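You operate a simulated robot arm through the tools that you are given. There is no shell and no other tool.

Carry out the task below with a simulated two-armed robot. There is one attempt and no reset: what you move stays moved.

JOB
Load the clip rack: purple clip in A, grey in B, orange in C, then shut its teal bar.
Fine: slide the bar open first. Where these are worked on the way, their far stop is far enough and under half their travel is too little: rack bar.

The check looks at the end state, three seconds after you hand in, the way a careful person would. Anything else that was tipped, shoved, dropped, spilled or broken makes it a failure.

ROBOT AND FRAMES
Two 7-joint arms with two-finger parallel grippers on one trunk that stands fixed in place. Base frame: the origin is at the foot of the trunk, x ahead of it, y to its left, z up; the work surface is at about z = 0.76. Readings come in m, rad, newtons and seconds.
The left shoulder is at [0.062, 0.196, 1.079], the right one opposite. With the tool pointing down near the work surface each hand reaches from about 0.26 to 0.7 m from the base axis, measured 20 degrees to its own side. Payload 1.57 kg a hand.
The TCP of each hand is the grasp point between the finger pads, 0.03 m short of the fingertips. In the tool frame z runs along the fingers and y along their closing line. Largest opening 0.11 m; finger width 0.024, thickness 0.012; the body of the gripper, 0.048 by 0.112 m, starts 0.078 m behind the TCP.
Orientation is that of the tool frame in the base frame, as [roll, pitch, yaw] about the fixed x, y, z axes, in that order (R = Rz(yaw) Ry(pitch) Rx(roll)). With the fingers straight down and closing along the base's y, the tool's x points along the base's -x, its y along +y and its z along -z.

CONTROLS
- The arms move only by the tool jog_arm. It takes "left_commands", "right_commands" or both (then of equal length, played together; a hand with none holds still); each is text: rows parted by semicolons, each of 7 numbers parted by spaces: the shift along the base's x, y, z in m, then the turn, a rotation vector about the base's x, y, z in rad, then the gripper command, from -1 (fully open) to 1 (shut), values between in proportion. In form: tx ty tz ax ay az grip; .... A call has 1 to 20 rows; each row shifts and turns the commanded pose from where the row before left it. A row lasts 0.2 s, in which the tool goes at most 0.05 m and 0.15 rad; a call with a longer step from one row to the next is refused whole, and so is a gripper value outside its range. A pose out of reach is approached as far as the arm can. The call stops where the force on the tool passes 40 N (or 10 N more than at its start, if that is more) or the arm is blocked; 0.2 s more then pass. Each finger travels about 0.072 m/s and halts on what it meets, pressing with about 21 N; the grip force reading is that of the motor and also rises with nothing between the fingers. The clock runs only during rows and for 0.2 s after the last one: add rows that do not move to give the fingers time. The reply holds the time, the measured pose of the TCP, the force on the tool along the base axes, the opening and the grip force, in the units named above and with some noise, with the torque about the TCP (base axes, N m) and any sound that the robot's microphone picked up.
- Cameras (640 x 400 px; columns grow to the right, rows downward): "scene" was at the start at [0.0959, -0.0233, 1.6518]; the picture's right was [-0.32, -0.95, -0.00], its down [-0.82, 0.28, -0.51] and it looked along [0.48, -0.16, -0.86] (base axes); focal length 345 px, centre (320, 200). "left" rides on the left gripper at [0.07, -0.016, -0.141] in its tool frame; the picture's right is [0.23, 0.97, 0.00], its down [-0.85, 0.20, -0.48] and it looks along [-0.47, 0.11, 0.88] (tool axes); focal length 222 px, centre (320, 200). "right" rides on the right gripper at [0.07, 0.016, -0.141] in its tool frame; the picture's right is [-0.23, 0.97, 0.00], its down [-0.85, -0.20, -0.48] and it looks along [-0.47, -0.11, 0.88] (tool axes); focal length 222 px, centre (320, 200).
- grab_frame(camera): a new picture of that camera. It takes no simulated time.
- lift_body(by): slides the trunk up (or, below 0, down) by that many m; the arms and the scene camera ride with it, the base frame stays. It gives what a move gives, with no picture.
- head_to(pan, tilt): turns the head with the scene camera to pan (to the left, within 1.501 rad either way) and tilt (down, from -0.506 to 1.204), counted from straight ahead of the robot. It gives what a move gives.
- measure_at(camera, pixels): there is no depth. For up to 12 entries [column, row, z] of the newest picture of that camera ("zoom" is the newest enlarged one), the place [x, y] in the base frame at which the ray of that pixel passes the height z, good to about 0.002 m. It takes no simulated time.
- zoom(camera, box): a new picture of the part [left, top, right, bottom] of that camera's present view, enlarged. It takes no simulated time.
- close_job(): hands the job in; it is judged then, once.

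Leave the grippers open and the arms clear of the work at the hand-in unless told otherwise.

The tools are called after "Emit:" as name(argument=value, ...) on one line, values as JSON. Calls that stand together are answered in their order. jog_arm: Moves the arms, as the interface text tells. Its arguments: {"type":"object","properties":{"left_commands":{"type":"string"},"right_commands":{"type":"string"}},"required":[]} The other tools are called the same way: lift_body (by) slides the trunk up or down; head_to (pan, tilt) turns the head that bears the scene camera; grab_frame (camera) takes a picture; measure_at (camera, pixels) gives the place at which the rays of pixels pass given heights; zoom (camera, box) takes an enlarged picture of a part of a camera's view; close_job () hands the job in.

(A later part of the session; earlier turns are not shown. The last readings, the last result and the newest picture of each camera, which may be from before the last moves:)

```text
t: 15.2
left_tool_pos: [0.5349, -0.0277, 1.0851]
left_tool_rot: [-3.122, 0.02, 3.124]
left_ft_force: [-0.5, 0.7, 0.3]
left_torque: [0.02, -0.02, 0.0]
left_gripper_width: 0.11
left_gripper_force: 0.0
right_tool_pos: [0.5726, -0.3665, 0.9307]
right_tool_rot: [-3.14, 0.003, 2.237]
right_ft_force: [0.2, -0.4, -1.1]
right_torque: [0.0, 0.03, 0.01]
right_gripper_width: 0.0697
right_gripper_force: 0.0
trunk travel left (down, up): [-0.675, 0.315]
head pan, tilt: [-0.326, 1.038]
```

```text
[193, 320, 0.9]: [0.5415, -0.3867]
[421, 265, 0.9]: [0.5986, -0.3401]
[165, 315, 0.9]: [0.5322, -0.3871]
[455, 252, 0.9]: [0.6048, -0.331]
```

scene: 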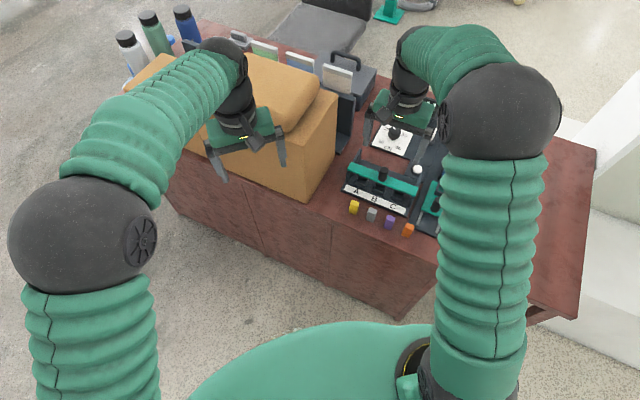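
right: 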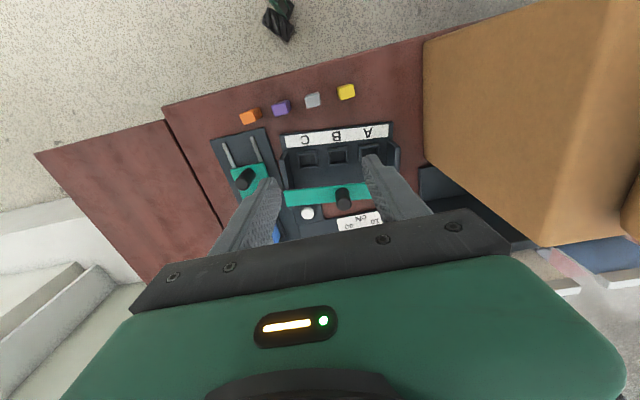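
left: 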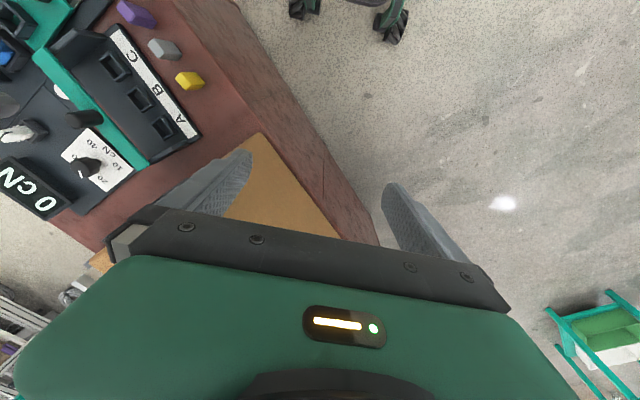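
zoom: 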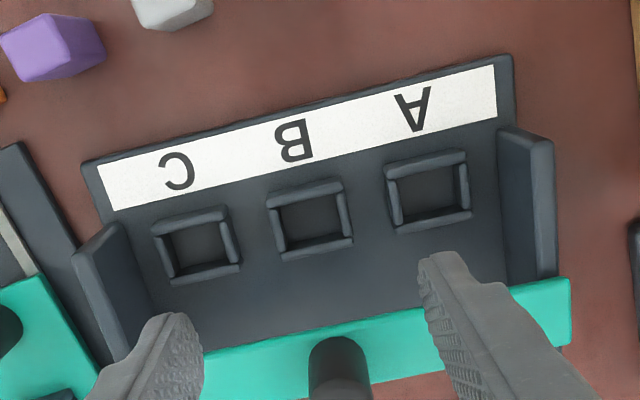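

The finger midpoint is 2 mm short along the rack, so I'll add (+0.0016, +0.0013). Then I'll set the opening to 42 mm and descend so the tips are at about z = 0.80, and look again.

Emit:
jog_arm(right_commands="0.0016 0.0013 -0.02 0 0 0 0.236; 0 0 -0.03 0 0 0 0.236; 0 0 -0.03 0 0 0 0.236; 0 0 -0.018 0 0 0 0.236; 0 0 0 0 0 0 0.236")

Emit:
zoom(camera="right", box=[220, 60, 430, 210])

Emit:
zoom(camera="scene", box=[335, 130, 435, 220])

```text
t: 16.4
left_tool_pos: [0.5353, -0.0261, 1.0854]
left_tool_rot: [-3.122, 0.017, 3.124]
left_ft_force: [0.5, -0.3, 0.1]
left_torque: [0.04, 0.0, -0.05]
left_gripper_width: 0.1098
left_gripper_force: 0.0
right_tool_pos: [0.5761, -0.3645, 0.8319]
right_tool_rot: [-3.141, 0.001, 2.238]
right_ft_force: [0.1, 0.4, -1.3]
right_torque: [0.01, 0.03, 0.0]
right_gripper_width: 0.0422
right_gripper_force: 0.0
trunk travel left (down, up): [-0.675, 0.315]
head pan, tilt: [-0.326, 1.038]
```

```text
2.67 times, centred on (325, 135) of right
```

zoom: 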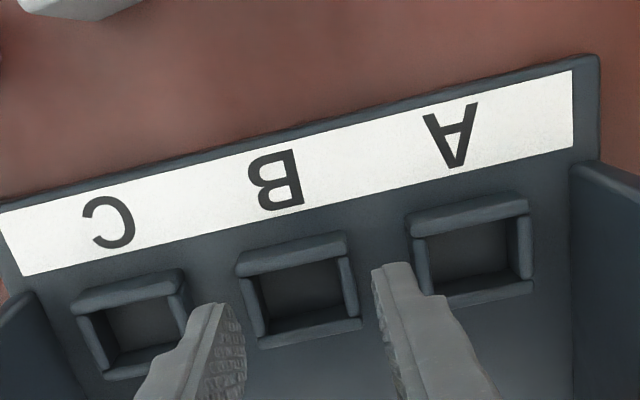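

```text
4.44 times, centred on (385, 175) of scene
```

zoom: 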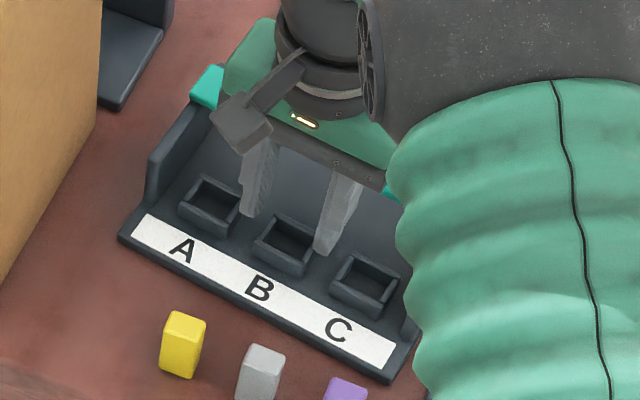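

Both fingertips are above the gaps on either side of cup B: left tip at columns 190-235 in the 190-247 gap, right tip at 370-410 in the 352-417 gap. I'll descend 18 mm and close gently on the cup.

Emit:
jog_arm(right_commands="0 0 -0.009 0 0 0 0.236; 0 0 -0.009 0 0 0 0.236; 0 0 0 0 0 0 0.236")

Emit:
zoom(camera="right", box=[220, 60, 430, 210])

```text
t: 17.2
left_tool_pos: [0.5354, -0.0253, 1.0849]
left_tool_rot: [-3.121, 0.019, 3.124]
left_ft_force: [0.8, 0.1, -0.2]
left_torque: [0.01, 0.02, 0.03]
left_gripper_width: 0.1097
left_gripper_force: 0.1
right_tool_pos: [0.576, -0.3646, 0.8181]
right_tool_rot: [-3.141, 0.007, 2.239]
right_ft_force: [1.9, -2.5, 21.7]
right_torque: [-0.16, 0.47, 0.12]
right_gripper_width: 0.0423
right_gripper_force: 0.8
trunk travel left (down, up): [-0.675, 0.315]
head pan, tilt: [-0.326, 1.038]
```

```text
2.67 times, centred on (325, 135) of right
```

zoom: 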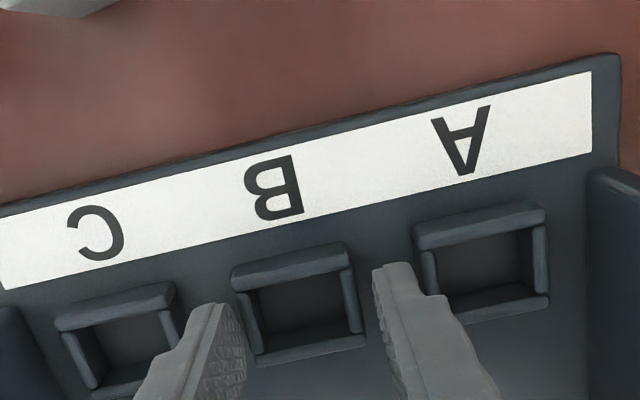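

The descent met 21.7 N at z of 0.818. The torque puts the contact at the left finger's inner front corner, so it's resting on cup B's left wall; this gap is too narrow to be worth forcing. I'll lift and grip the A-side end plate instead, where there's more room, with the tips staying above the cup tops at about 0.788.

Emit:
jog_arm(right_commands="0 0 0.03 0 0 0 0.18; 0 0 0.042 0 0 0 0.18; 0.024 0.021 0 0 0 0 0.18; 0.024 0.021 0 0 0 0 0.18; 0.0235 0.0205 0 0 0 0 0.18; 0 0 0 0 0 0 0.18")

Emit:
grab_frame(camera="right")

Emit:
zoom(camera="right", box=[220, 60, 430, 210])

Emit:
zoom(camera="scene", box=[335, 130, 435, 220])

```text
t: 18.6
left_tool_pos: [0.5366, -0.027, 1.0848]
left_tool_rot: [-3.12, 0.017, 3.124]
left_ft_force: [-1.2, -0.1, -0.8]
left_torque: [0.04, 0.0, 0.01]
left_gripper_width: 0.11
left_gripper_force: 0.0
right_tool_pos: [0.6486, -0.3026, 0.8858]
right_tool_rot: [-3.14, -0.001, 2.236]
right_ft_force: [0.0, 0.2, -0.1]
right_torque: [0.03, -0.02, -0.01]
right_gripper_width: 0.0451
right_gripper_force: 0.1
trunk travel left (down, up): [-0.675, 0.315]
head pan, tilt: [-0.326, 1.038]
```

```text
taken
```

right: 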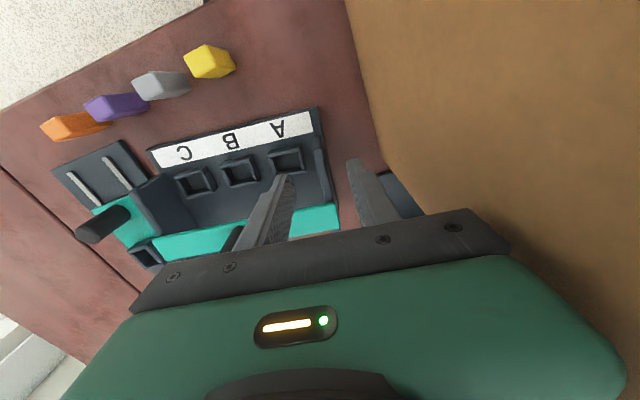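

```text
2.67 times, centred on (325, 135) of right
```

zoom: 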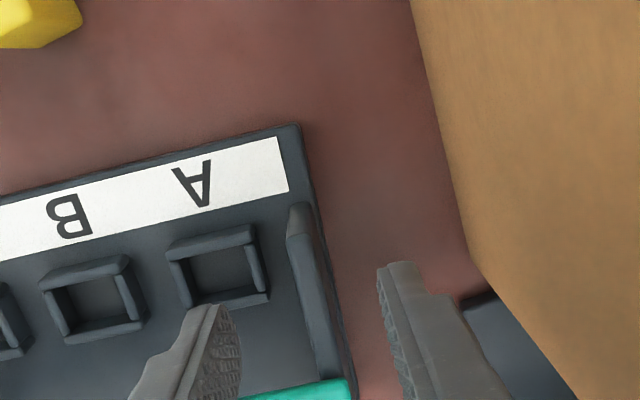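

```text
4.44 times, centred on (385, 175) of scene
```

zoom: 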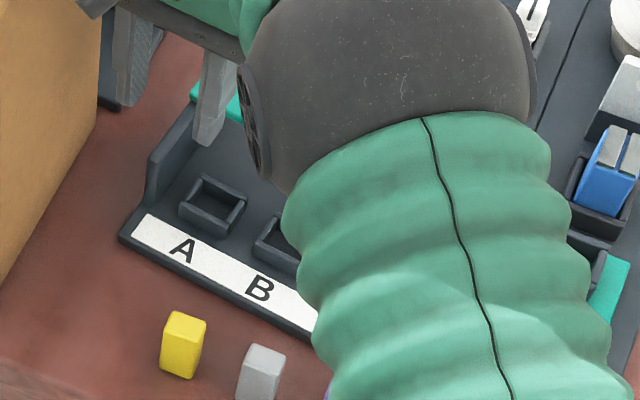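

The box's edge is close to the gripper on the right, so before lowering I'll work out where the box's nearest edge is and how tall it is.

Emit:
grab_frame(camera="scene")

Emit:
measure_at(camera="scene", pixels=[[305.7, 201.2, 0.76], [336.8, 96.9, 0.95], [336.8, 96.9, 1.0], [336.8, 96.9, 1.05], [336.8, 96.9, 1.1]])

Emit:
measure_at(camera="zoom", pixels=[[177, 130, 0.83], [150, 160, 0.82]])

Emit:
measure_at(camera="right", pixels=[[381, 157, 0.76], [352, 20, 0.76], [320, 140, 0.82], [312, 137, 0.82], [315, 150, 0.82], [326, 195, 0.82]])

```text
taken
```

scene: 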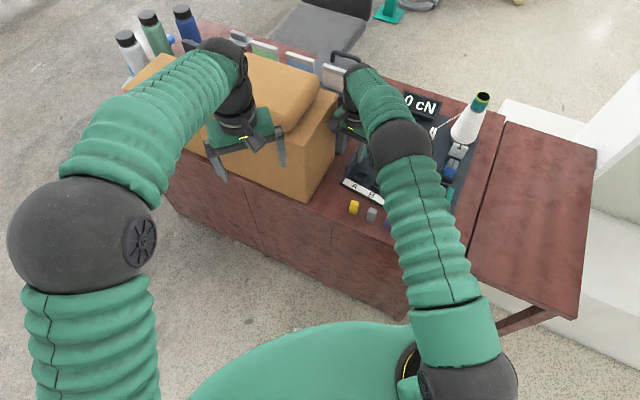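

```text
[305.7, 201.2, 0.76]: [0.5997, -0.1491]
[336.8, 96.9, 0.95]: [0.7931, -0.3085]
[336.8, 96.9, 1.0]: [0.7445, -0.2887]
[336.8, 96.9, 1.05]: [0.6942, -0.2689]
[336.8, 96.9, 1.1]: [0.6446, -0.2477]
```

```text
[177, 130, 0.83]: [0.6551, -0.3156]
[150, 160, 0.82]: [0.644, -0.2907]
```

```text
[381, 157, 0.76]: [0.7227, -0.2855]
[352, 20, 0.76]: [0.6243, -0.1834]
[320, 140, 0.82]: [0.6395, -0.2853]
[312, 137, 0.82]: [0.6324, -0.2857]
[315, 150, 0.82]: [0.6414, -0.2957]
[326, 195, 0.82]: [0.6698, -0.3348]
```

The box face is about 10 mm beyond the gripper's right end and the planned moves lead away from it, so a straight descent is safe. The fingers straddle the A plate evenly. I'll lower so the tips reach about z = 0.802, above the cup tops, and close on the plate.

Emit:
jog_arm(right_commands="0 0 -0.02 0 0 0 0.18; 0 0 -0.02 0 0 0 0.18; 0 0 -0.014 0 0 0 0.18; 0 0 0 0 0 0 0.5; 0 0 0 0 0 0 0.85; 0 0 0 0 0 0 1; 0 0 0 0 0 0 1")

Emit:
zoom(camera="right", box=[220, 60, 430, 210])

```text
t: 20.2
left_tool_pos: [0.5352, -0.025, 1.0844]
left_tool_rot: [-3.123, 0.014, 3.127]
left_ft_force: [0.6, 0.3, -0.3]
left_torque: [0.01, 0.01, -0.01]
left_gripper_width: 0.1101
left_gripper_force: 0.1
right_tool_pos: [0.6481, -0.3021, 0.8311]
right_tool_rot: [-3.14, 0.002, 2.238]
right_ft_force: [2.4, 1.5, 0.6]
right_torque: [-0.05, -0.31, 0.2]
right_gripper_width: 0.01
right_gripper_force: 20.6
trunk travel left (down, up): [-0.675, 0.315]
head pan, tilt: [-0.326, 1.038]
```

```text
2.67 times, centred on (325, 135) of right
```

zoom: 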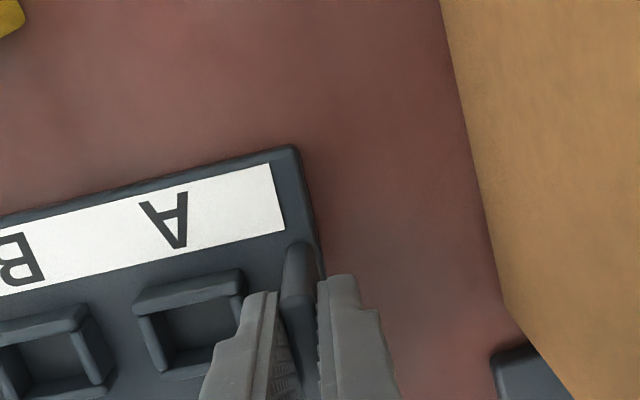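

The plate is gripped firmly at 10 mm. Now I'll guide the rack back by (-0.020, +0.012) while turning +0.117 rad, in small steps, and watch the force.

Emit:
jog_arm(right_commands="-0.0025 0.0015 0 0 0 0.0146 1; -0.0025 0.0015 0 0 0 0.0146 1; -0.0025 0.0015 0 0 0 0.0146 1; -0.0025 0.0015 0 0 0 0.0146 1; 0 0 0 0 0 0 1")

Emit:
grab_frame(camera="right")

```text
t: 21.4
left_tool_pos: [0.5371, -0.0264, 1.0849]
left_tool_rot: [-3.121, 0.015, 3.125]
left_ft_force: [0.6, -0.3, 0.5]
left_torque: [0.01, 0.0, -0.02]
left_gripper_width: 0.1099
left_gripper_force: 0.1
right_tool_pos: [0.6365, -0.2962, 0.8316]
right_tool_rot: [-3.14, 0.0, 2.297]
right_ft_force: [3.0, -0.9, 0.7]
right_torque: [0.18, -0.11, -0.13]
right_gripper_width: 0.01
right_gripper_force: 21.0
trunk travel left (down, up): [-0.675, 0.315]
head pan, tilt: [-0.326, 1.038]
```

```text
taken
```

right: 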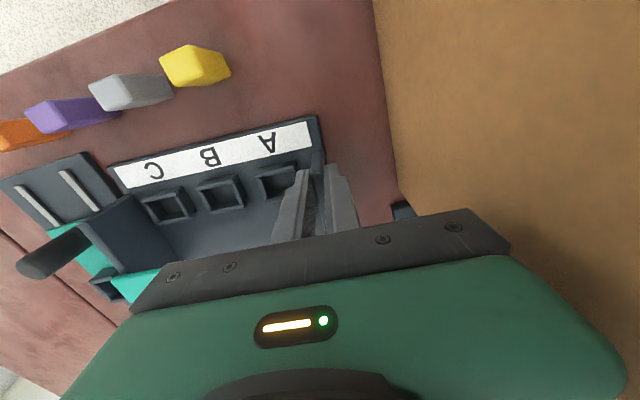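

The drag force is only about 3 N and the rack follows the hand. Now the remaining half.

Emit:
jog_arm(right_commands="-0.0025 0.0015 0 0 0 0.0146 1; -0.0025 0.0015 0 0 0 0.0146 1; -0.0025 0.0015 0 0 0 0.0146 1; -0.0025 0.0015 0 0 0 0.0146 1; 0 0 0 0 0 0 1")

Emit:
grab_frame(camera="right")

Emit:
zoom(camera="left", box=[20, 0, 220, 180])

```text
t: 22.6
left_tool_pos: [0.5365, -0.0266, 1.0845]
left_tool_rot: [-3.123, 0.015, 3.123]
left_ft_force: [-0.5, -0.3, 0.3]
left_torque: [0.04, -0.01, 0.04]
left_gripper_width: 0.1098
left_gripper_force: 0.0
right_tool_pos: [0.6271, -0.2919, 0.8319]
right_tool_rot: [-3.14, 0.0, 2.357]
right_ft_force: [1.2, 0.7, -0.1]
right_torque: [0.01, -0.37, -0.08]
right_gripper_width: 0.0097
right_gripper_force: 21.1
trunk travel left (down, up): [-0.675, 0.315]
head pan, tilt: [-0.326, 1.038]
```

```text
taken
```

right: 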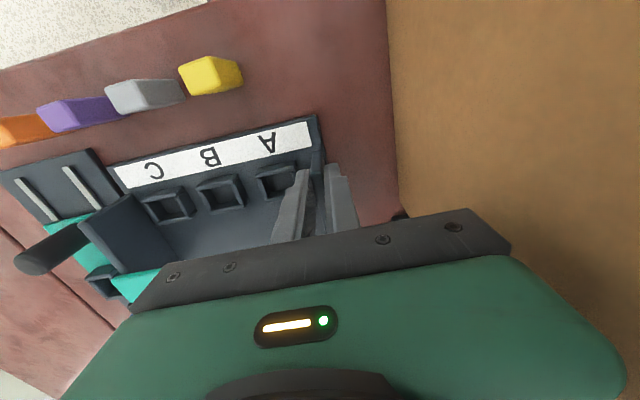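

```text
2.22 times, centred on (120, 90) of left
```

zoom: 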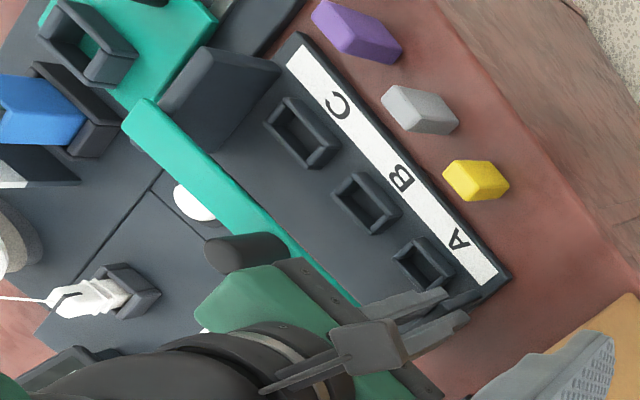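

The hand reads yaw 2.357 again, so the rack should be back. I'll release, rise straight up and return to the viewing pose to compare it with the original picture.

Emit:
jog_arm(right_commands="0 0 0 0 0 0 0.6; 0 0 0 0 0 0 0.18; 0 0 0.03 0 0 0 0.18; 0 0 0.04 0 0 0 0.18; -0.02 -0.008 0.036 0 0 0 0.18; -0.02 -0.008 0.036 0 0 0 0.18; -0.02 -0.008 0.036 0 0 0 -0.27; -0.02 -0.008 0.036 0 0 0 -0.27; -0.03 -0.0145 0 0 0 0 -0.27; 0 0 0 0 0 0 -0.27")

Emit:
zoom(camera="scene", box=[330, 140, 450, 245])

Emit:
zoom(camera="right", box=[200, 75, 420, 215])

```text
t: 24.8
left_tool_pos: [0.5355, -0.026, 1.0849]
left_tool_rot: [-3.123, 0.016, 3.123]
left_ft_force: [-0.4, -0.7, 0.1]
left_torque: [0.0, -0.01, 0.01]
left_gripper_width: 0.11
left_gripper_force: 0.1
right_tool_pos: [0.5162, -0.3386, 1.044]
right_tool_rot: [-3.14, -0.001, 2.356]
right_ft_force: [0.4, -0.1, -1.0]
right_torque: [0.01, 0.01, -0.02]
right_gripper_width: 0.0699
right_gripper_force: 0.0
trunk travel left (down, up): [-0.675, 0.315]
head pan, tilt: [-0.326, 1.038]
```

```text
3.81 times, centred on (390, 192) of scene
```

zoom: 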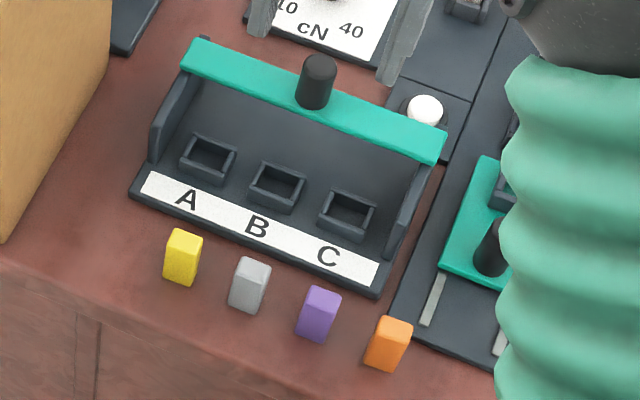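

```text
2.86 times, centred on (310, 145) of right
```

zoom: 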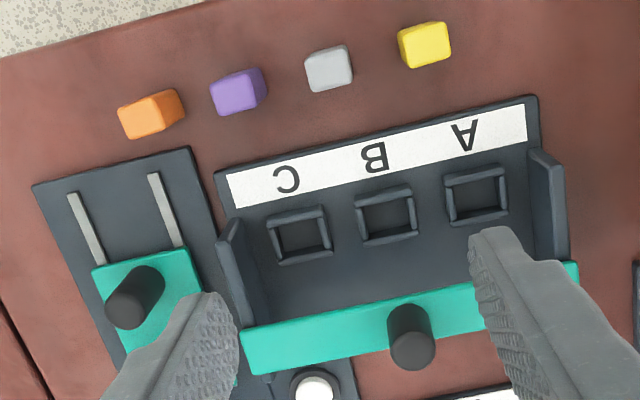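

The rack is back within about 2-3 mm of its original place: corners at (215,174)/(536,97) versus (213,178)/(532,100) originally. The bar is about 80 % open. Next I'll measure the cup centres and the clip top centres in this picture.

Emit:
measure_at(camera="zoom", pixels=[[300, 236, 0.788], [386, 216, 0.788], [476, 195, 0.788], [215, 174, 0.77], [536, 97, 0.77], [233, 95, 0.805], [326, 71, 0.805], [143, 119, 0.805], [410, 352, 0.88], [240, 336, 0.83], [254, 373, 0.84]])

Emit:
zoom(camera="right", box=[230, 75, 330, 130])

```text
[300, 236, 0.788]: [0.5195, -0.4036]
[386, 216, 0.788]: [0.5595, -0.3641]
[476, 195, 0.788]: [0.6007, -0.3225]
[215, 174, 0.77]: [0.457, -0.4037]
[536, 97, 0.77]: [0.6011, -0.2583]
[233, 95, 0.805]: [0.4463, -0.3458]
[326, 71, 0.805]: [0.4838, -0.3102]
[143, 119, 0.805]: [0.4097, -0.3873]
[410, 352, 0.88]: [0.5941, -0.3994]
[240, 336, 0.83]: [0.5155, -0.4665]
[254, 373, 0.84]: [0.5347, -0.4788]
```

```text
6.40 times, centred on (280, 102) of right
```

zoom: 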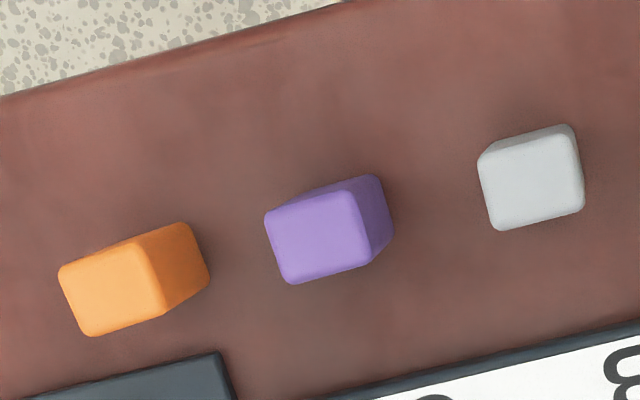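

The purple clip's top is at about (0.446, -0.346), roughly 22 mm wide along the rack and aligned with it. The cups are at A (0.601, -0.323), B (0.560, -0.364) and C (0.520, -0.404). I'll move above the purple clip with about 45 mm of opening and check.

Emit:
jog_arm(right_commands="-0.0175 -0.002 -0.036 0 0 0 0.18; -0.0175 -0.002 -0.036 0 0 0 0.18; -0.0175 -0.002 -0.036 0 0 0 0.18; -0.0175 -0.002 -0.036 0 0 0 0.18; 0 0 0 0 0 0 0.18")

Emit:
zoom(camera="right", box=[220, 60, 430, 210])

Emit:
zoom(camera="scene", box=[340, 160, 440, 245])

```text
t: 26.0
left_tool_pos: [0.5358, -0.0262, 1.0848]
left_tool_rot: [-3.123, 0.015, 3.125]
left_ft_force: [-0.3, -0.6, 0.5]
left_torque: [0.0, -0.02, 0.03]
left_gripper_width: 0.11
left_gripper_force: 0.1
right_tool_pos: [0.4457, -0.3458, 0.9031]
right_tool_rot: [-3.139, -0.002, 2.354]
right_ft_force: [0.2, -0.1, -0.7]
right_torque: [-0.01, -0.01, 0.01]
right_gripper_width: 0.0451
right_gripper_force: 0.1
trunk travel left (down, up): [-0.675, 0.315]
head pan, tilt: [-0.326, 1.038]
```

```text
2.67 times, centred on (325, 135) of right
```

zoom: 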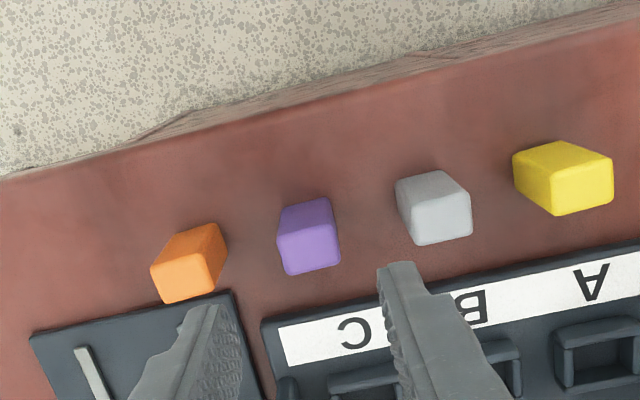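

```text
4.71 times, centred on (390, 202) of scene
```

zoom: 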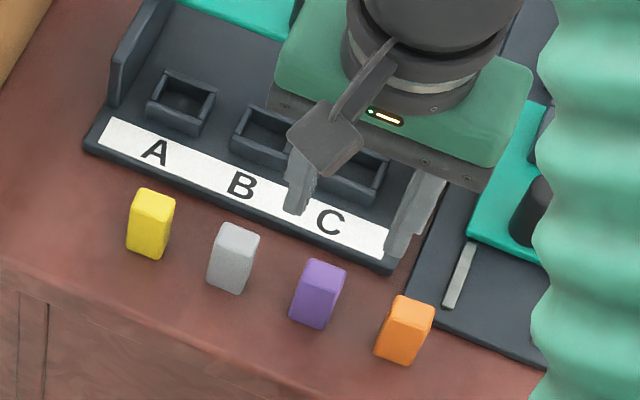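

I'll measure the purple clip's top face in this closer view: corners (278,237), (334,223), (340,266), (287,276) and centre (310,250).

Emit:
measure_at(camera="zoom", pixels=[[310, 250, 0.805], [310, 250, 0.8], [278, 237, 0.805], [334, 223, 0.805], [340, 266, 0.805], [287, 276, 0.805], [435, 225, 0.805], [189, 279, 0.805]])

```text
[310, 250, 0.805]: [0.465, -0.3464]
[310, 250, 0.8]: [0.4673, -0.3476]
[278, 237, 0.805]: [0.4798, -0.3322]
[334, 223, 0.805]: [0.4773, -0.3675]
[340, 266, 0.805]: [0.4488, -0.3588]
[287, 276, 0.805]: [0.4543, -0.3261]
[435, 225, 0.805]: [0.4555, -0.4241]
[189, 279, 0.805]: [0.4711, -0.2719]
```

The newest zoom was the scene one, so those values don't apply. I'll zoom the right camera again and re-measure.

Emit:
zoom(camera="right", box=[220, 60, 430, 210])

Emit:
measure_at(camera="zoom", pixels=[[310, 250, 0.805], [310, 250, 0.8], [278, 237, 0.805], [334, 223, 0.805], [340, 266, 0.805], [287, 276, 0.805], [440, 223, 0.805], [187, 280, 0.805], [243, 310, 0.873], [380, 270, 0.873]])

```text
2.67 times, centred on (325, 135) of right
```

zoom: 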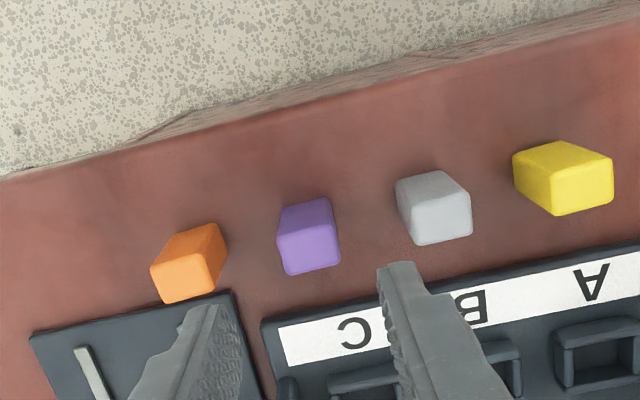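

```text
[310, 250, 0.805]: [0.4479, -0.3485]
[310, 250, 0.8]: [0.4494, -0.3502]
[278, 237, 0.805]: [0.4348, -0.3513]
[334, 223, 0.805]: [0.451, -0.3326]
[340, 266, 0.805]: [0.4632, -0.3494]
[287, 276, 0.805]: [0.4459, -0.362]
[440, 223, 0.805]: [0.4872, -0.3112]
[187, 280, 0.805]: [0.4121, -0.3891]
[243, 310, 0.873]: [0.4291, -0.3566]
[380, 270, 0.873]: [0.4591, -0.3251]
```

The purple clip is centred at (0.448, -0.3487). The fingers straddle it evenly with about 8 mm per side. I'll shift 2 mm back along the depth, descend to TCP z = 0.820 (tips 15 mm below the clip's top), and close.

Emit:
jog_arm(right_commands="0.0014 -0.0014 -0.03 0 0 0 0.18; 0 0 -0.03 0 0 0 0.18; 0 0 -0.023 0 0 0 0.18; 0 0 0 0 0 0 0.4; 0 0 0 0 0 0 0.6; 0 0 0 0 0 0 0.8; 0 0 0 0 0 0 0.8")

Emit:
zoom(camera="right", box=[220, 60, 430, 210])

```text
t: 27.6
left_tool_pos: [0.5353, -0.0271, 1.084]
left_tool_rot: [-3.124, 0.015, 3.124]
left_ft_force: [0.1, 0.1, -1.1]
left_torque: [-0.02, 0.02, 0.0]
left_gripper_width: 0.1099
left_gripper_force: 0.1
right_tool_pos: [0.447, -0.3482, 0.8193]
right_tool_rot: [-3.14, 0.001, 2.353]
right_ft_force: [-0.2, 0.0, -0.2]
right_torque: [0.01, -0.04, 0.02]
right_gripper_width: 0.0227
right_gripper_force: 20.6
trunk travel left (down, up): [-0.675, 0.315]
head pan, tilt: [-0.326, 1.038]
```

```text
2.67 times, centred on (325, 135) of right
```

zoom: 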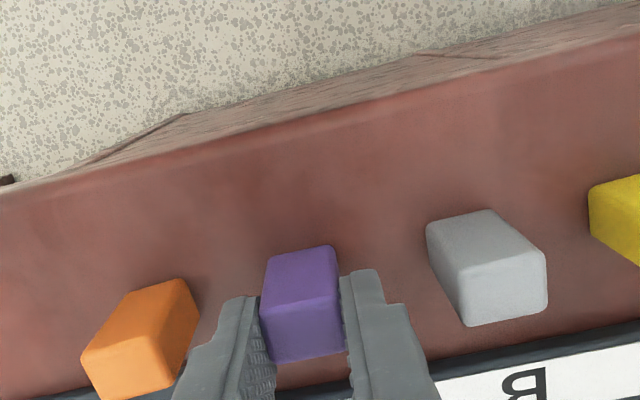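

The purple clip is held at 22.7 mm. I'll lift it to z = 0.93 and carry it toward cup A at (0.600, -0.322), staying high.

Emit:
jog_arm(right_commands="0 0 0.02 0 0 0 0.8; 0 0 0.045 0 0 0 0.8; 0 0 0.045 0 0 0 0.8; 0.038 0.0066 0 0 0 0 0.8; 0.038 0.0066 0 0 0 0 0.8; 0.038 0.0066 0 0 0 0 0.8; 0.0388 0.0068 0 0 0 0 0.8; 0 0 0 0 0 0 0.8")

Emit:
zoom(camera="right", box=[220, 60, 430, 210])

```text
t: 29.4
left_tool_pos: [0.5354, -0.0269, 1.0849]
left_tool_rot: [-3.122, 0.016, 3.125]
left_ft_force: [-0.4, 0.1, -0.6]
left_torque: [0.01, -0.02, 0.02]
left_gripper_width: 0.11
left_gripper_force: 0.0
right_tool_pos: [0.5998, -0.3196, 0.9289]
right_tool_rot: [-3.139, 0.0, 2.355]
right_ft_force: [0.0, -1.1, -0.4]
right_torque: [0.01, 0.02, -0.02]
right_gripper_width: 0.0228
right_gripper_force: 20.9
trunk travel left (down, up): [-0.675, 0.315]
head pan, tilt: [-0.326, 1.038]
```

```text
2.67 times, centred on (325, 135) of right
```

zoom: 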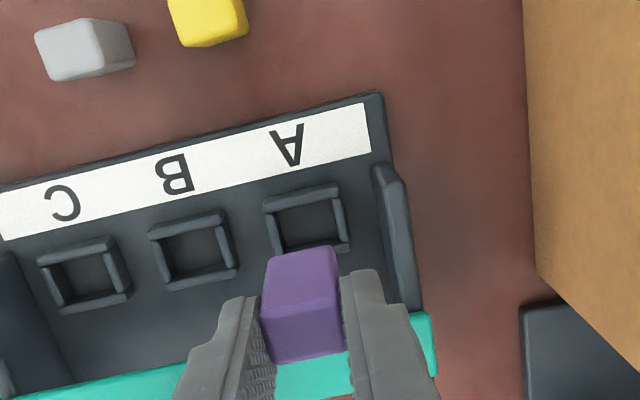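

The held clip's bottom front edge shows at about (268,260)-(336,247), at height 0.870. I'll measure it against cup A's corners (263,201), (338,185), (350,244) and cup B's full outline.

Emit:
measure_at(camera="zoom", pixels=[[268, 259, 0.87], [336, 246, 0.87], [263, 201, 0.788], [338, 185, 0.788], [350, 244, 0.788], [148, 231, 0.788], [224, 211, 0.788], [239, 268, 0.788], [165, 291, 0.788], [37, 257, 0.788], [115, 238, 0.788], [131, 292, 0.788]])

```text
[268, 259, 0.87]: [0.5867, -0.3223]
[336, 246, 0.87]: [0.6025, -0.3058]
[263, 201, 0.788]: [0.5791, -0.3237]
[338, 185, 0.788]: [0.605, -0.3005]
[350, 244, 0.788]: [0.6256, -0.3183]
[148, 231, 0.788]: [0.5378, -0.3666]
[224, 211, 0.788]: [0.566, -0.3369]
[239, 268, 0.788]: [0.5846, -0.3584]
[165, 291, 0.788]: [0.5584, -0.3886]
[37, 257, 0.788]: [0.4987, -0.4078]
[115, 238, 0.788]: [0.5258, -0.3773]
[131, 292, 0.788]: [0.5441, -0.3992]
```

The clip is nearly over cup A: clip u = 0.198 against cup 0.1977, and its front edge at n = 0.6425. I'll zoom tighter to measure the clip's depth and the cup's inner opening.

Emit:
zoom(camera="right", box=[255, 115, 355, 200])

```text
4.71 times, centred on (305, 158) of right
```

zoom: 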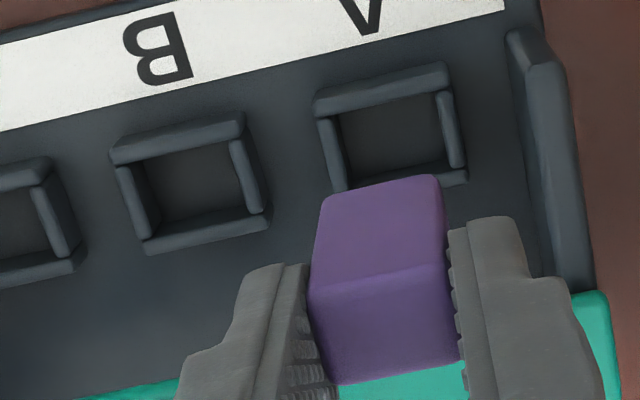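

Emit:
measure_at(camera="zoom", pixels=[[378, 277, 0.9146], [398, 370, 0.9146], [381, 188, 0.8697], [147, 200, 0.788], [240, 178, 0.788], [180, 150, 0.788], [205, 224, 0.788], [176, 130, 0.788], [208, 238, 0.788], [338, 150, 0.788], [448, 128, 0.788], [385, 102, 0.788]])

```text
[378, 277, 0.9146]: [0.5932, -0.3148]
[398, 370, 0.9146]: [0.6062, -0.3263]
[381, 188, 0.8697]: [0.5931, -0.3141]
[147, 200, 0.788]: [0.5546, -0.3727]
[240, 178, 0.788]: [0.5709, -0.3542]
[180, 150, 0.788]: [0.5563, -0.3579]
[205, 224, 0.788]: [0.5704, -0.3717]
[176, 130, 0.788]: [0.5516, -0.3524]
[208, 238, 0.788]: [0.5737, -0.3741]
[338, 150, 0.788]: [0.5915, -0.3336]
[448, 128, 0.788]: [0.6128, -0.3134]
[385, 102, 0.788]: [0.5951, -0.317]
```

The clip's centre is about 3 mm short of the cup's centre in depth (n of 0.651 against 0.654). The cup opening is only about 1 mm larger per side than the clip, so I'll shift (+0.0021, -0.0021), lower so the clip's bottom is about 15 mm above the cup, and recheck with less parallax.

Emit:
jog_arm(right_commands="0.0021 -0.0021 -0.025 0 0 0 0.8; 0 0 -0.025 0 0 0 0.8; 0 0 -0.015 0 0 0 0.8; 0 0 0 0 0 0 0.8")

Emit:
zoom(camera="right", box=[255, 115, 355, 200])

Emit:
zoom(camera="left", box=[100, 50, 220, 170])

```text
t: 30.4
left_tool_pos: [0.5361, -0.0268, 1.0845]
left_tool_rot: [-3.121, 0.015, 3.124]
left_ft_force: [-0.7, 0.4, -0.4]
left_torque: [0.01, -0.02, -0.01]
left_gripper_width: 0.1099
left_gripper_force: 0.0
right_tool_pos: [0.6023, -0.3228, 0.8614]
right_tool_rot: [-3.14, 0.001, 2.355]
right_ft_force: [-0.3, -0.2, 0.1]
right_torque: [0.04, 0.01, 0.01]
right_gripper_width: 0.0228
right_gripper_force: 20.9
trunk travel left (down, up): [-0.675, 0.315]
head pan, tilt: [-0.326, 1.038]
```

```text
4.71 times, centred on (305, 158) of right
```

zoom: 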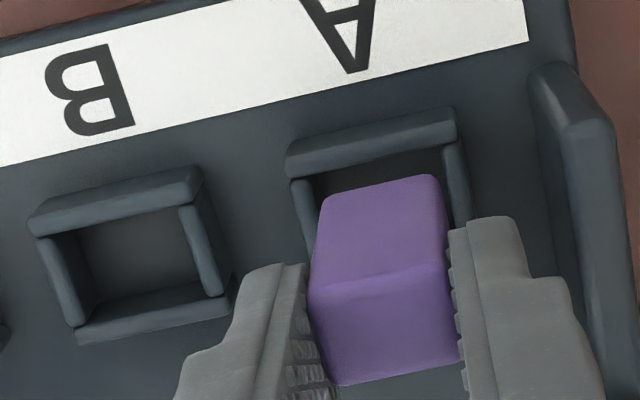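

```text
3.33 times, centred on (160, 110) of left
```

zoom: 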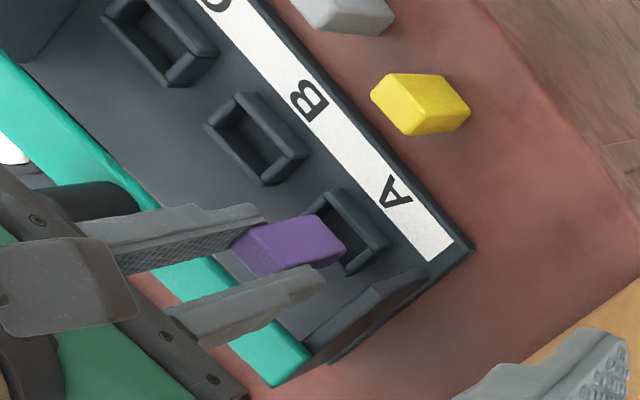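

I'll zoom tighter on the clip and cup A in the right view and measure there.

Emit:
zoom(camera="right", box=[290, 130, 345, 175])

```text
8.89 times, centred on (318, 152) of right
```

zoom: 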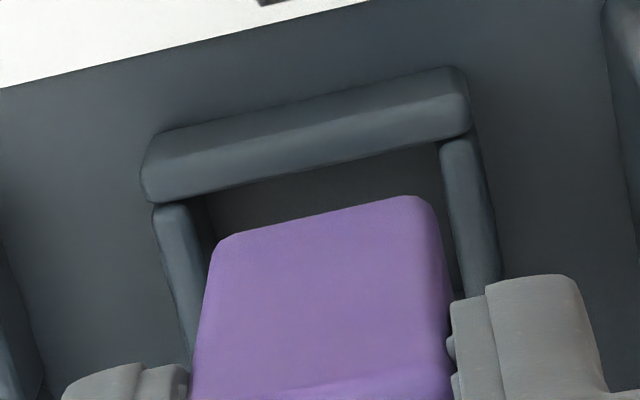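

I'll do the same for cup B, which is fully visible, to learn the inner size of the opening.

Emit:
zoom(camera="right", box=[250, 140, 305, 185])

```text
8.89 times, centred on (278, 162) of right
```

zoom: 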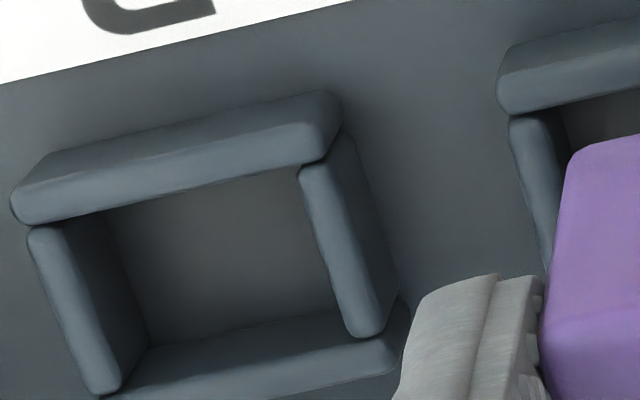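

Emit:
zoom(camera="right", box=[245, 145, 305, 194])

```text
8.16 times, centred on (275, 170) of right
```

zoom: 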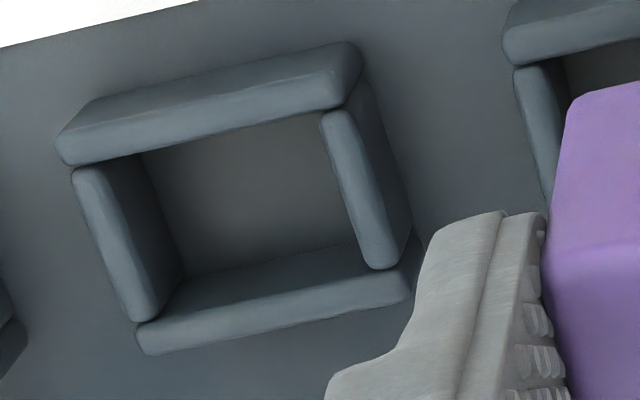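

Cup B's rim edges are now clear: front inner (215,134), back inner (270,298), left inner (130,242), right inner (347,190). I'll measure them with the clip's bottom edge.

Emit:
measure_at(camera="zoom", pixels=[[215, 134, 0.788], [270, 298, 0.788], [130, 242, 0.788], [347, 190, 0.788], [215, 134, 0.795], [270, 298, 0.795], [130, 242, 0.795], [347, 190, 0.795], [280, 329, 0.788], [575, 105, 0.802]])

```text
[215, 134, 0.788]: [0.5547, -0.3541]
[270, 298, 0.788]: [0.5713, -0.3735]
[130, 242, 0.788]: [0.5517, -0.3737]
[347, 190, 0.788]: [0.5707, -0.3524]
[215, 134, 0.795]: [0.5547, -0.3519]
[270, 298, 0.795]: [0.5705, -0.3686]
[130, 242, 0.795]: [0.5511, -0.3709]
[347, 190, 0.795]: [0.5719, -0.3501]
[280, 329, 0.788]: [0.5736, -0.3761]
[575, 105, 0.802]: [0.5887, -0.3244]
```

The cup opening is about 28 × 25 mm, so the clip has roughly 3 mm of clearance per side. From the cup A close-up I need about -1 mm along the rack and +1 mm in depth. I'll apply that and lower in 5 mm steps.

Emit:
jog_arm(right_commands="-0.0001 -0.0015 0 0 0 0 0.8; 0 0 -0.006 0 0 0 0.8; 0 0 -0.006 0 0 0 0.8; 0 0 -0.005 0 0 0 0.8; 0 0 0 0 0 0 0.8")

Emit:
zoom(camera="left", box=[100, 50, 220, 170])

Emit:
zoom(camera="right", box=[270, 115, 370, 190])

```text
t: 31.6
left_tool_pos: [0.5366, -0.026, 1.0846]
left_tool_rot: [-3.125, 0.015, 3.124]
left_ft_force: [0.4, 0.4, -0.5]
left_torque: [-0.02, -0.01, 0.0]
left_gripper_width: 0.1101
left_gripper_force: 0.0
right_tool_pos: [0.6022, -0.3243, 0.847]
right_tool_rot: [-3.14, 0.001, 2.356]
right_ft_force: [-0.8, 0.5, 0.7]
right_torque: [0.02, -0.01, 0.0]
right_gripper_width: 0.0229
right_gripper_force: 20.9
trunk travel left (down, up): [-0.675, 0.315]
head pan, tilt: [-0.326, 1.038]
```

```text
3.33 times, centred on (160, 110) of left
```

zoom: 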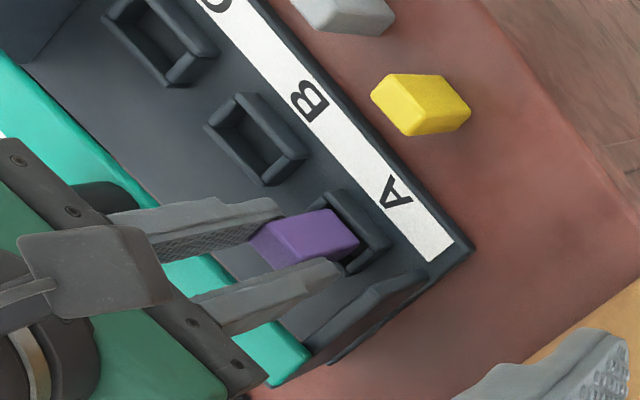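

```text
5.33 times, centred on (320, 152) of right
```

zoom: 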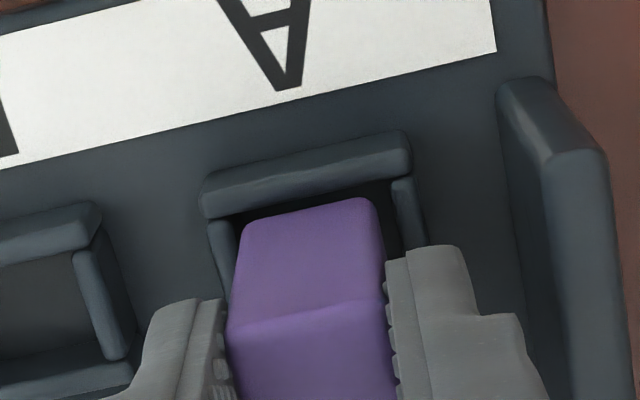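

The clip's bottom is at the cup rim with gaps visible on both sides. I'll continue lowering gently into the cup.

Emit:
jog_arm(right_commands="0.0003 0.0003 -0.005 0 0 0 0.8; 0 0 -0.004 0 0 0 0.8; 0 0 -0.003 0 0 0 0.8; 0 0 0 0 0 0 0.8")

Emit:
zoom(camera="right", box=[270, 115, 370, 190])

```text
t: 32.6
left_tool_pos: [0.5355, -0.026, 1.0859]
left_tool_rot: [-3.123, 0.016, 3.124]
left_ft_force: [1.0, 0.2, 0.0]
left_torque: [0.0, -0.01, 0.01]
left_gripper_width: 0.11
left_gripper_force: 0.0
right_tool_pos: [0.6024, -0.3242, 0.8352]
right_tool_rot: [-3.139, -0.001, 2.355]
right_ft_force: [-0.7, 0.2, 0.8]
right_torque: [0.03, 0.05, 0.01]
right_gripper_width: 0.0229
right_gripper_force: 21.0
trunk travel left (down, up): [-0.675, 0.315]
head pan, tilt: [-0.326, 1.038]
```

```text
5.33 times, centred on (320, 152) of right
```

zoom: 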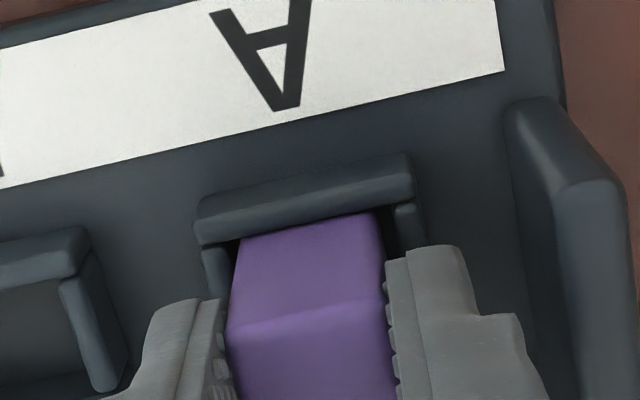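

The clip is now inside the cup and its bottom edge has disappeared behind the front wall, with still no contact force. Next, 2 mm steps until it bottoms out.

Emit:
jog_arm(right_commands="0 0 -0.002 0 0 0 0.8; 0 0 -0.002 0 0 0 0.8; 0 0 0 0 0 0 0.8")

```text
t: 33.4
left_tool_pos: [0.5368, -0.0265, 1.0846]
left_tool_rot: [-3.121, 0.017, 3.124]
left_ft_force: [0.7, -0.3, 0.0]
left_torque: [-0.03, -0.01, 0.01]
left_gripper_width: 0.1098
left_gripper_force: 0.0
right_tool_pos: [0.6025, -0.3239, 0.8319]
right_tool_rot: [-3.14, 0.001, 2.354]
right_ft_force: [1.6, -1.3, 0.5]
right_torque: [-0.03, 0.02, 0.01]
right_gripper_width: 0.0232
right_gripper_force: 20.8
trunk travel left (down, up): [-0.675, 0.315]
head pan, tilt: [-0.326, 1.038]
```

There's only a light 2 N backward touch, and no floor yet. I'll continue down.

Emit:
jog_arm(right_commands="0.0005 -0.0005 -0.002 0 0 0 0.8; 0 0 -0.002 0 0 0 0.8; 0 0 0 0 0 0 0.8")

Emit:
zoom(camera="right", box=[270, 115, 370, 190])

Emit:
zoom(camera="left", box=[100, 50, 220, 170])

```text
t: 34.2
left_tool_pos: [0.5356, -0.0273, 1.084]
left_tool_rot: [-3.121, 0.018, 3.124]
left_ft_force: [-0.6, -0.9, 0.4]
left_torque: [0.01, -0.02, 0.01]
left_gripper_width: 0.1102
left_gripper_force: 0.0
right_tool_pos: [0.6024, -0.3246, 0.8275]
right_tool_rot: [-3.14, 0.004, 2.355]
right_ft_force: [1.1, -0.6, 0.0]
right_torque: [-0.01, 0.04, 0.0]
right_gripper_width: 0.0232
right_gripper_force: 21.2
trunk travel left (down, up): [-0.675, 0.315]
head pan, tilt: [-0.326, 1.038]
```

```text
5.33 times, centred on (320, 152) of right
```

zoom: 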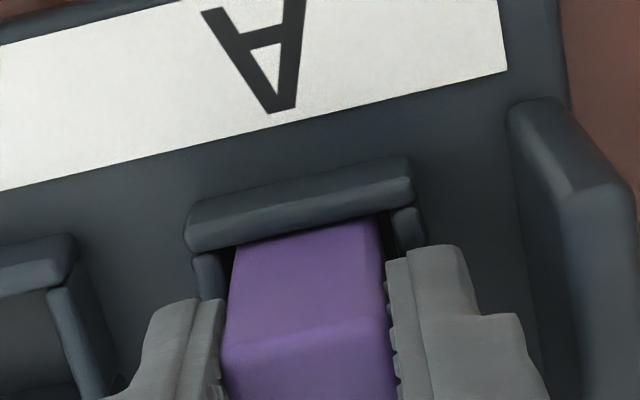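

```text
3.33 times, centred on (160, 110) of left
```

zoom: 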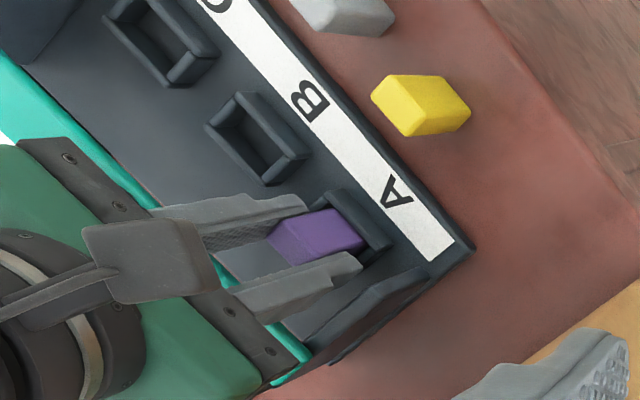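

The clip's image moved slightly within the grip during the last 8 mm, which suggests it reached the cup floor and is sliding up between the pads. It's inside the cup with the fingertips 9 mm above the rim. I'll release it by opening only 4 mm per side, since the A plate is close, and look.

Emit:
jog_arm(right_commands="0 0 0 0 0 0 0.55; 0 0 0 0 0 0 0.44; 0 0 0 0 0 0 0.44")

Emit:
zoom(camera="right", box=[270, 115, 370, 190])

```text
t: 35.0
left_tool_pos: [0.5361, -0.0248, 1.0849]
left_tool_rot: [-3.124, 0.016, 3.124]
left_ft_force: [0.2, 0.0, -0.2]
left_torque: [-0.01, -0.02, 0.01]
left_gripper_width: 0.1101
left_gripper_force: 0.0
right_tool_pos: [0.6028, -0.3247, 0.8283]
right_tool_rot: [-3.14, 0.001, 2.353]
right_ft_force: [-0.1, 0.7, -0.8]
right_torque: [0.01, 0.0, -0.01]
right_gripper_width: 0.0305
right_gripper_force: 0.0
trunk travel left (down, up): [-0.675, 0.315]
head pan, tilt: [-0.326, 1.038]
```

```text
5.33 times, centred on (320, 152) of right
```

zoom: 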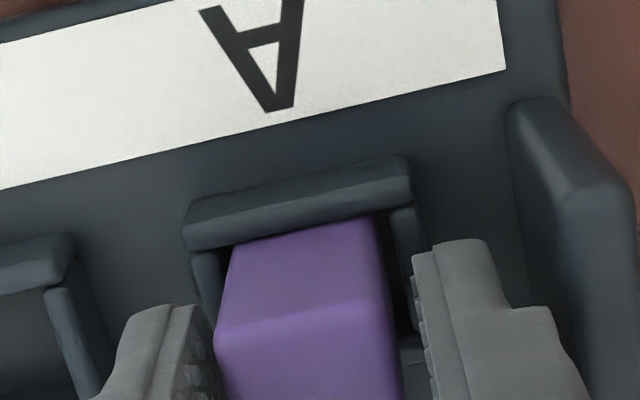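

The clip stayed upright in cup A after release. I'll rise straight up and look at it.

Emit:
jog_arm(right_commands="0 0 0.02 0 0 0 0.44; 0 0 0.03 0 0 0 0.44; 0 0 0.045 0 0 0 0.44; 0 0 0 0 0 0 0.18")

Emit:
zoom(camera="right", box=[220, 60, 430, 210])

Emit:
zoom(camera="left", box=[80, 30, 220, 170])

Emit:
zoom(camera="scene", box=[330, 150, 430, 235])

```text
t: 36.0
left_tool_pos: [0.5366, -0.0259, 1.0842]
left_tool_rot: [-3.122, 0.017, 3.125]
left_ft_force: [-0.2, -0.5, -0.2]
left_torque: [0.02, 0.02, 0.01]
left_gripper_width: 0.1101
left_gripper_force: 0.1
right_tool_pos: [0.6025, -0.322, 0.9243]
right_tool_rot: [-3.138, 0.0, 2.354]
right_ft_force: [-0.5, -0.3, -0.5]
right_torque: [0.03, 0.03, 0.0]
right_gripper_width: 0.0452
right_gripper_force: 0.1
trunk travel left (down, up): [-0.675, 0.315]
head pan, tilt: [-0.326, 1.038]
```

```text
2.67 times, centred on (325, 135) of right
```

zoom: 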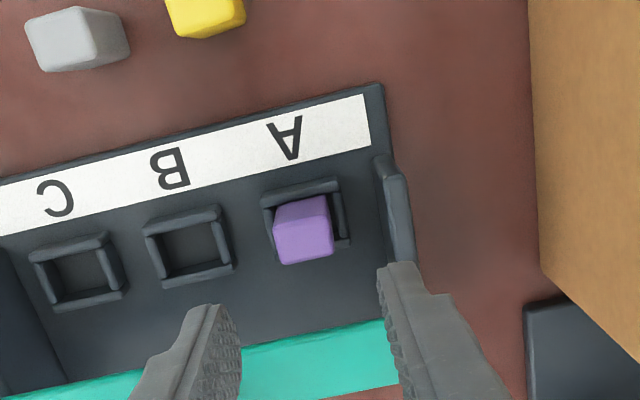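

```text
2.86 times, centred on (150, 100) of left
```

zoom: 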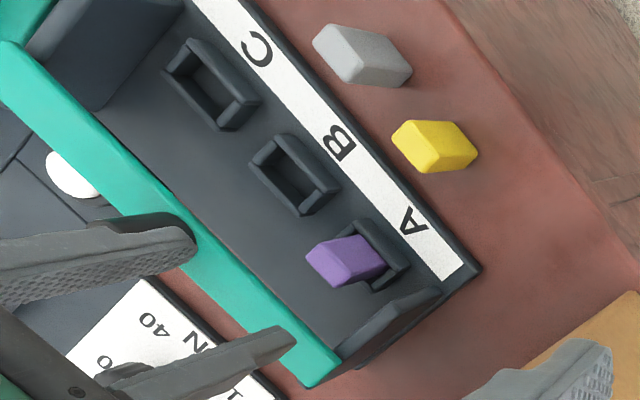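

```text
4.71 times, centred on (380, 192) of scene
```

zoom: 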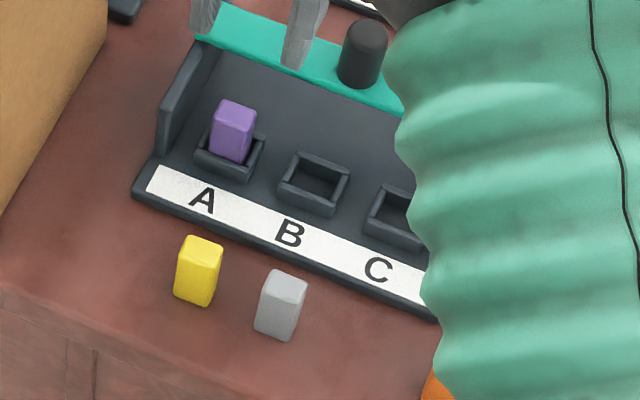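

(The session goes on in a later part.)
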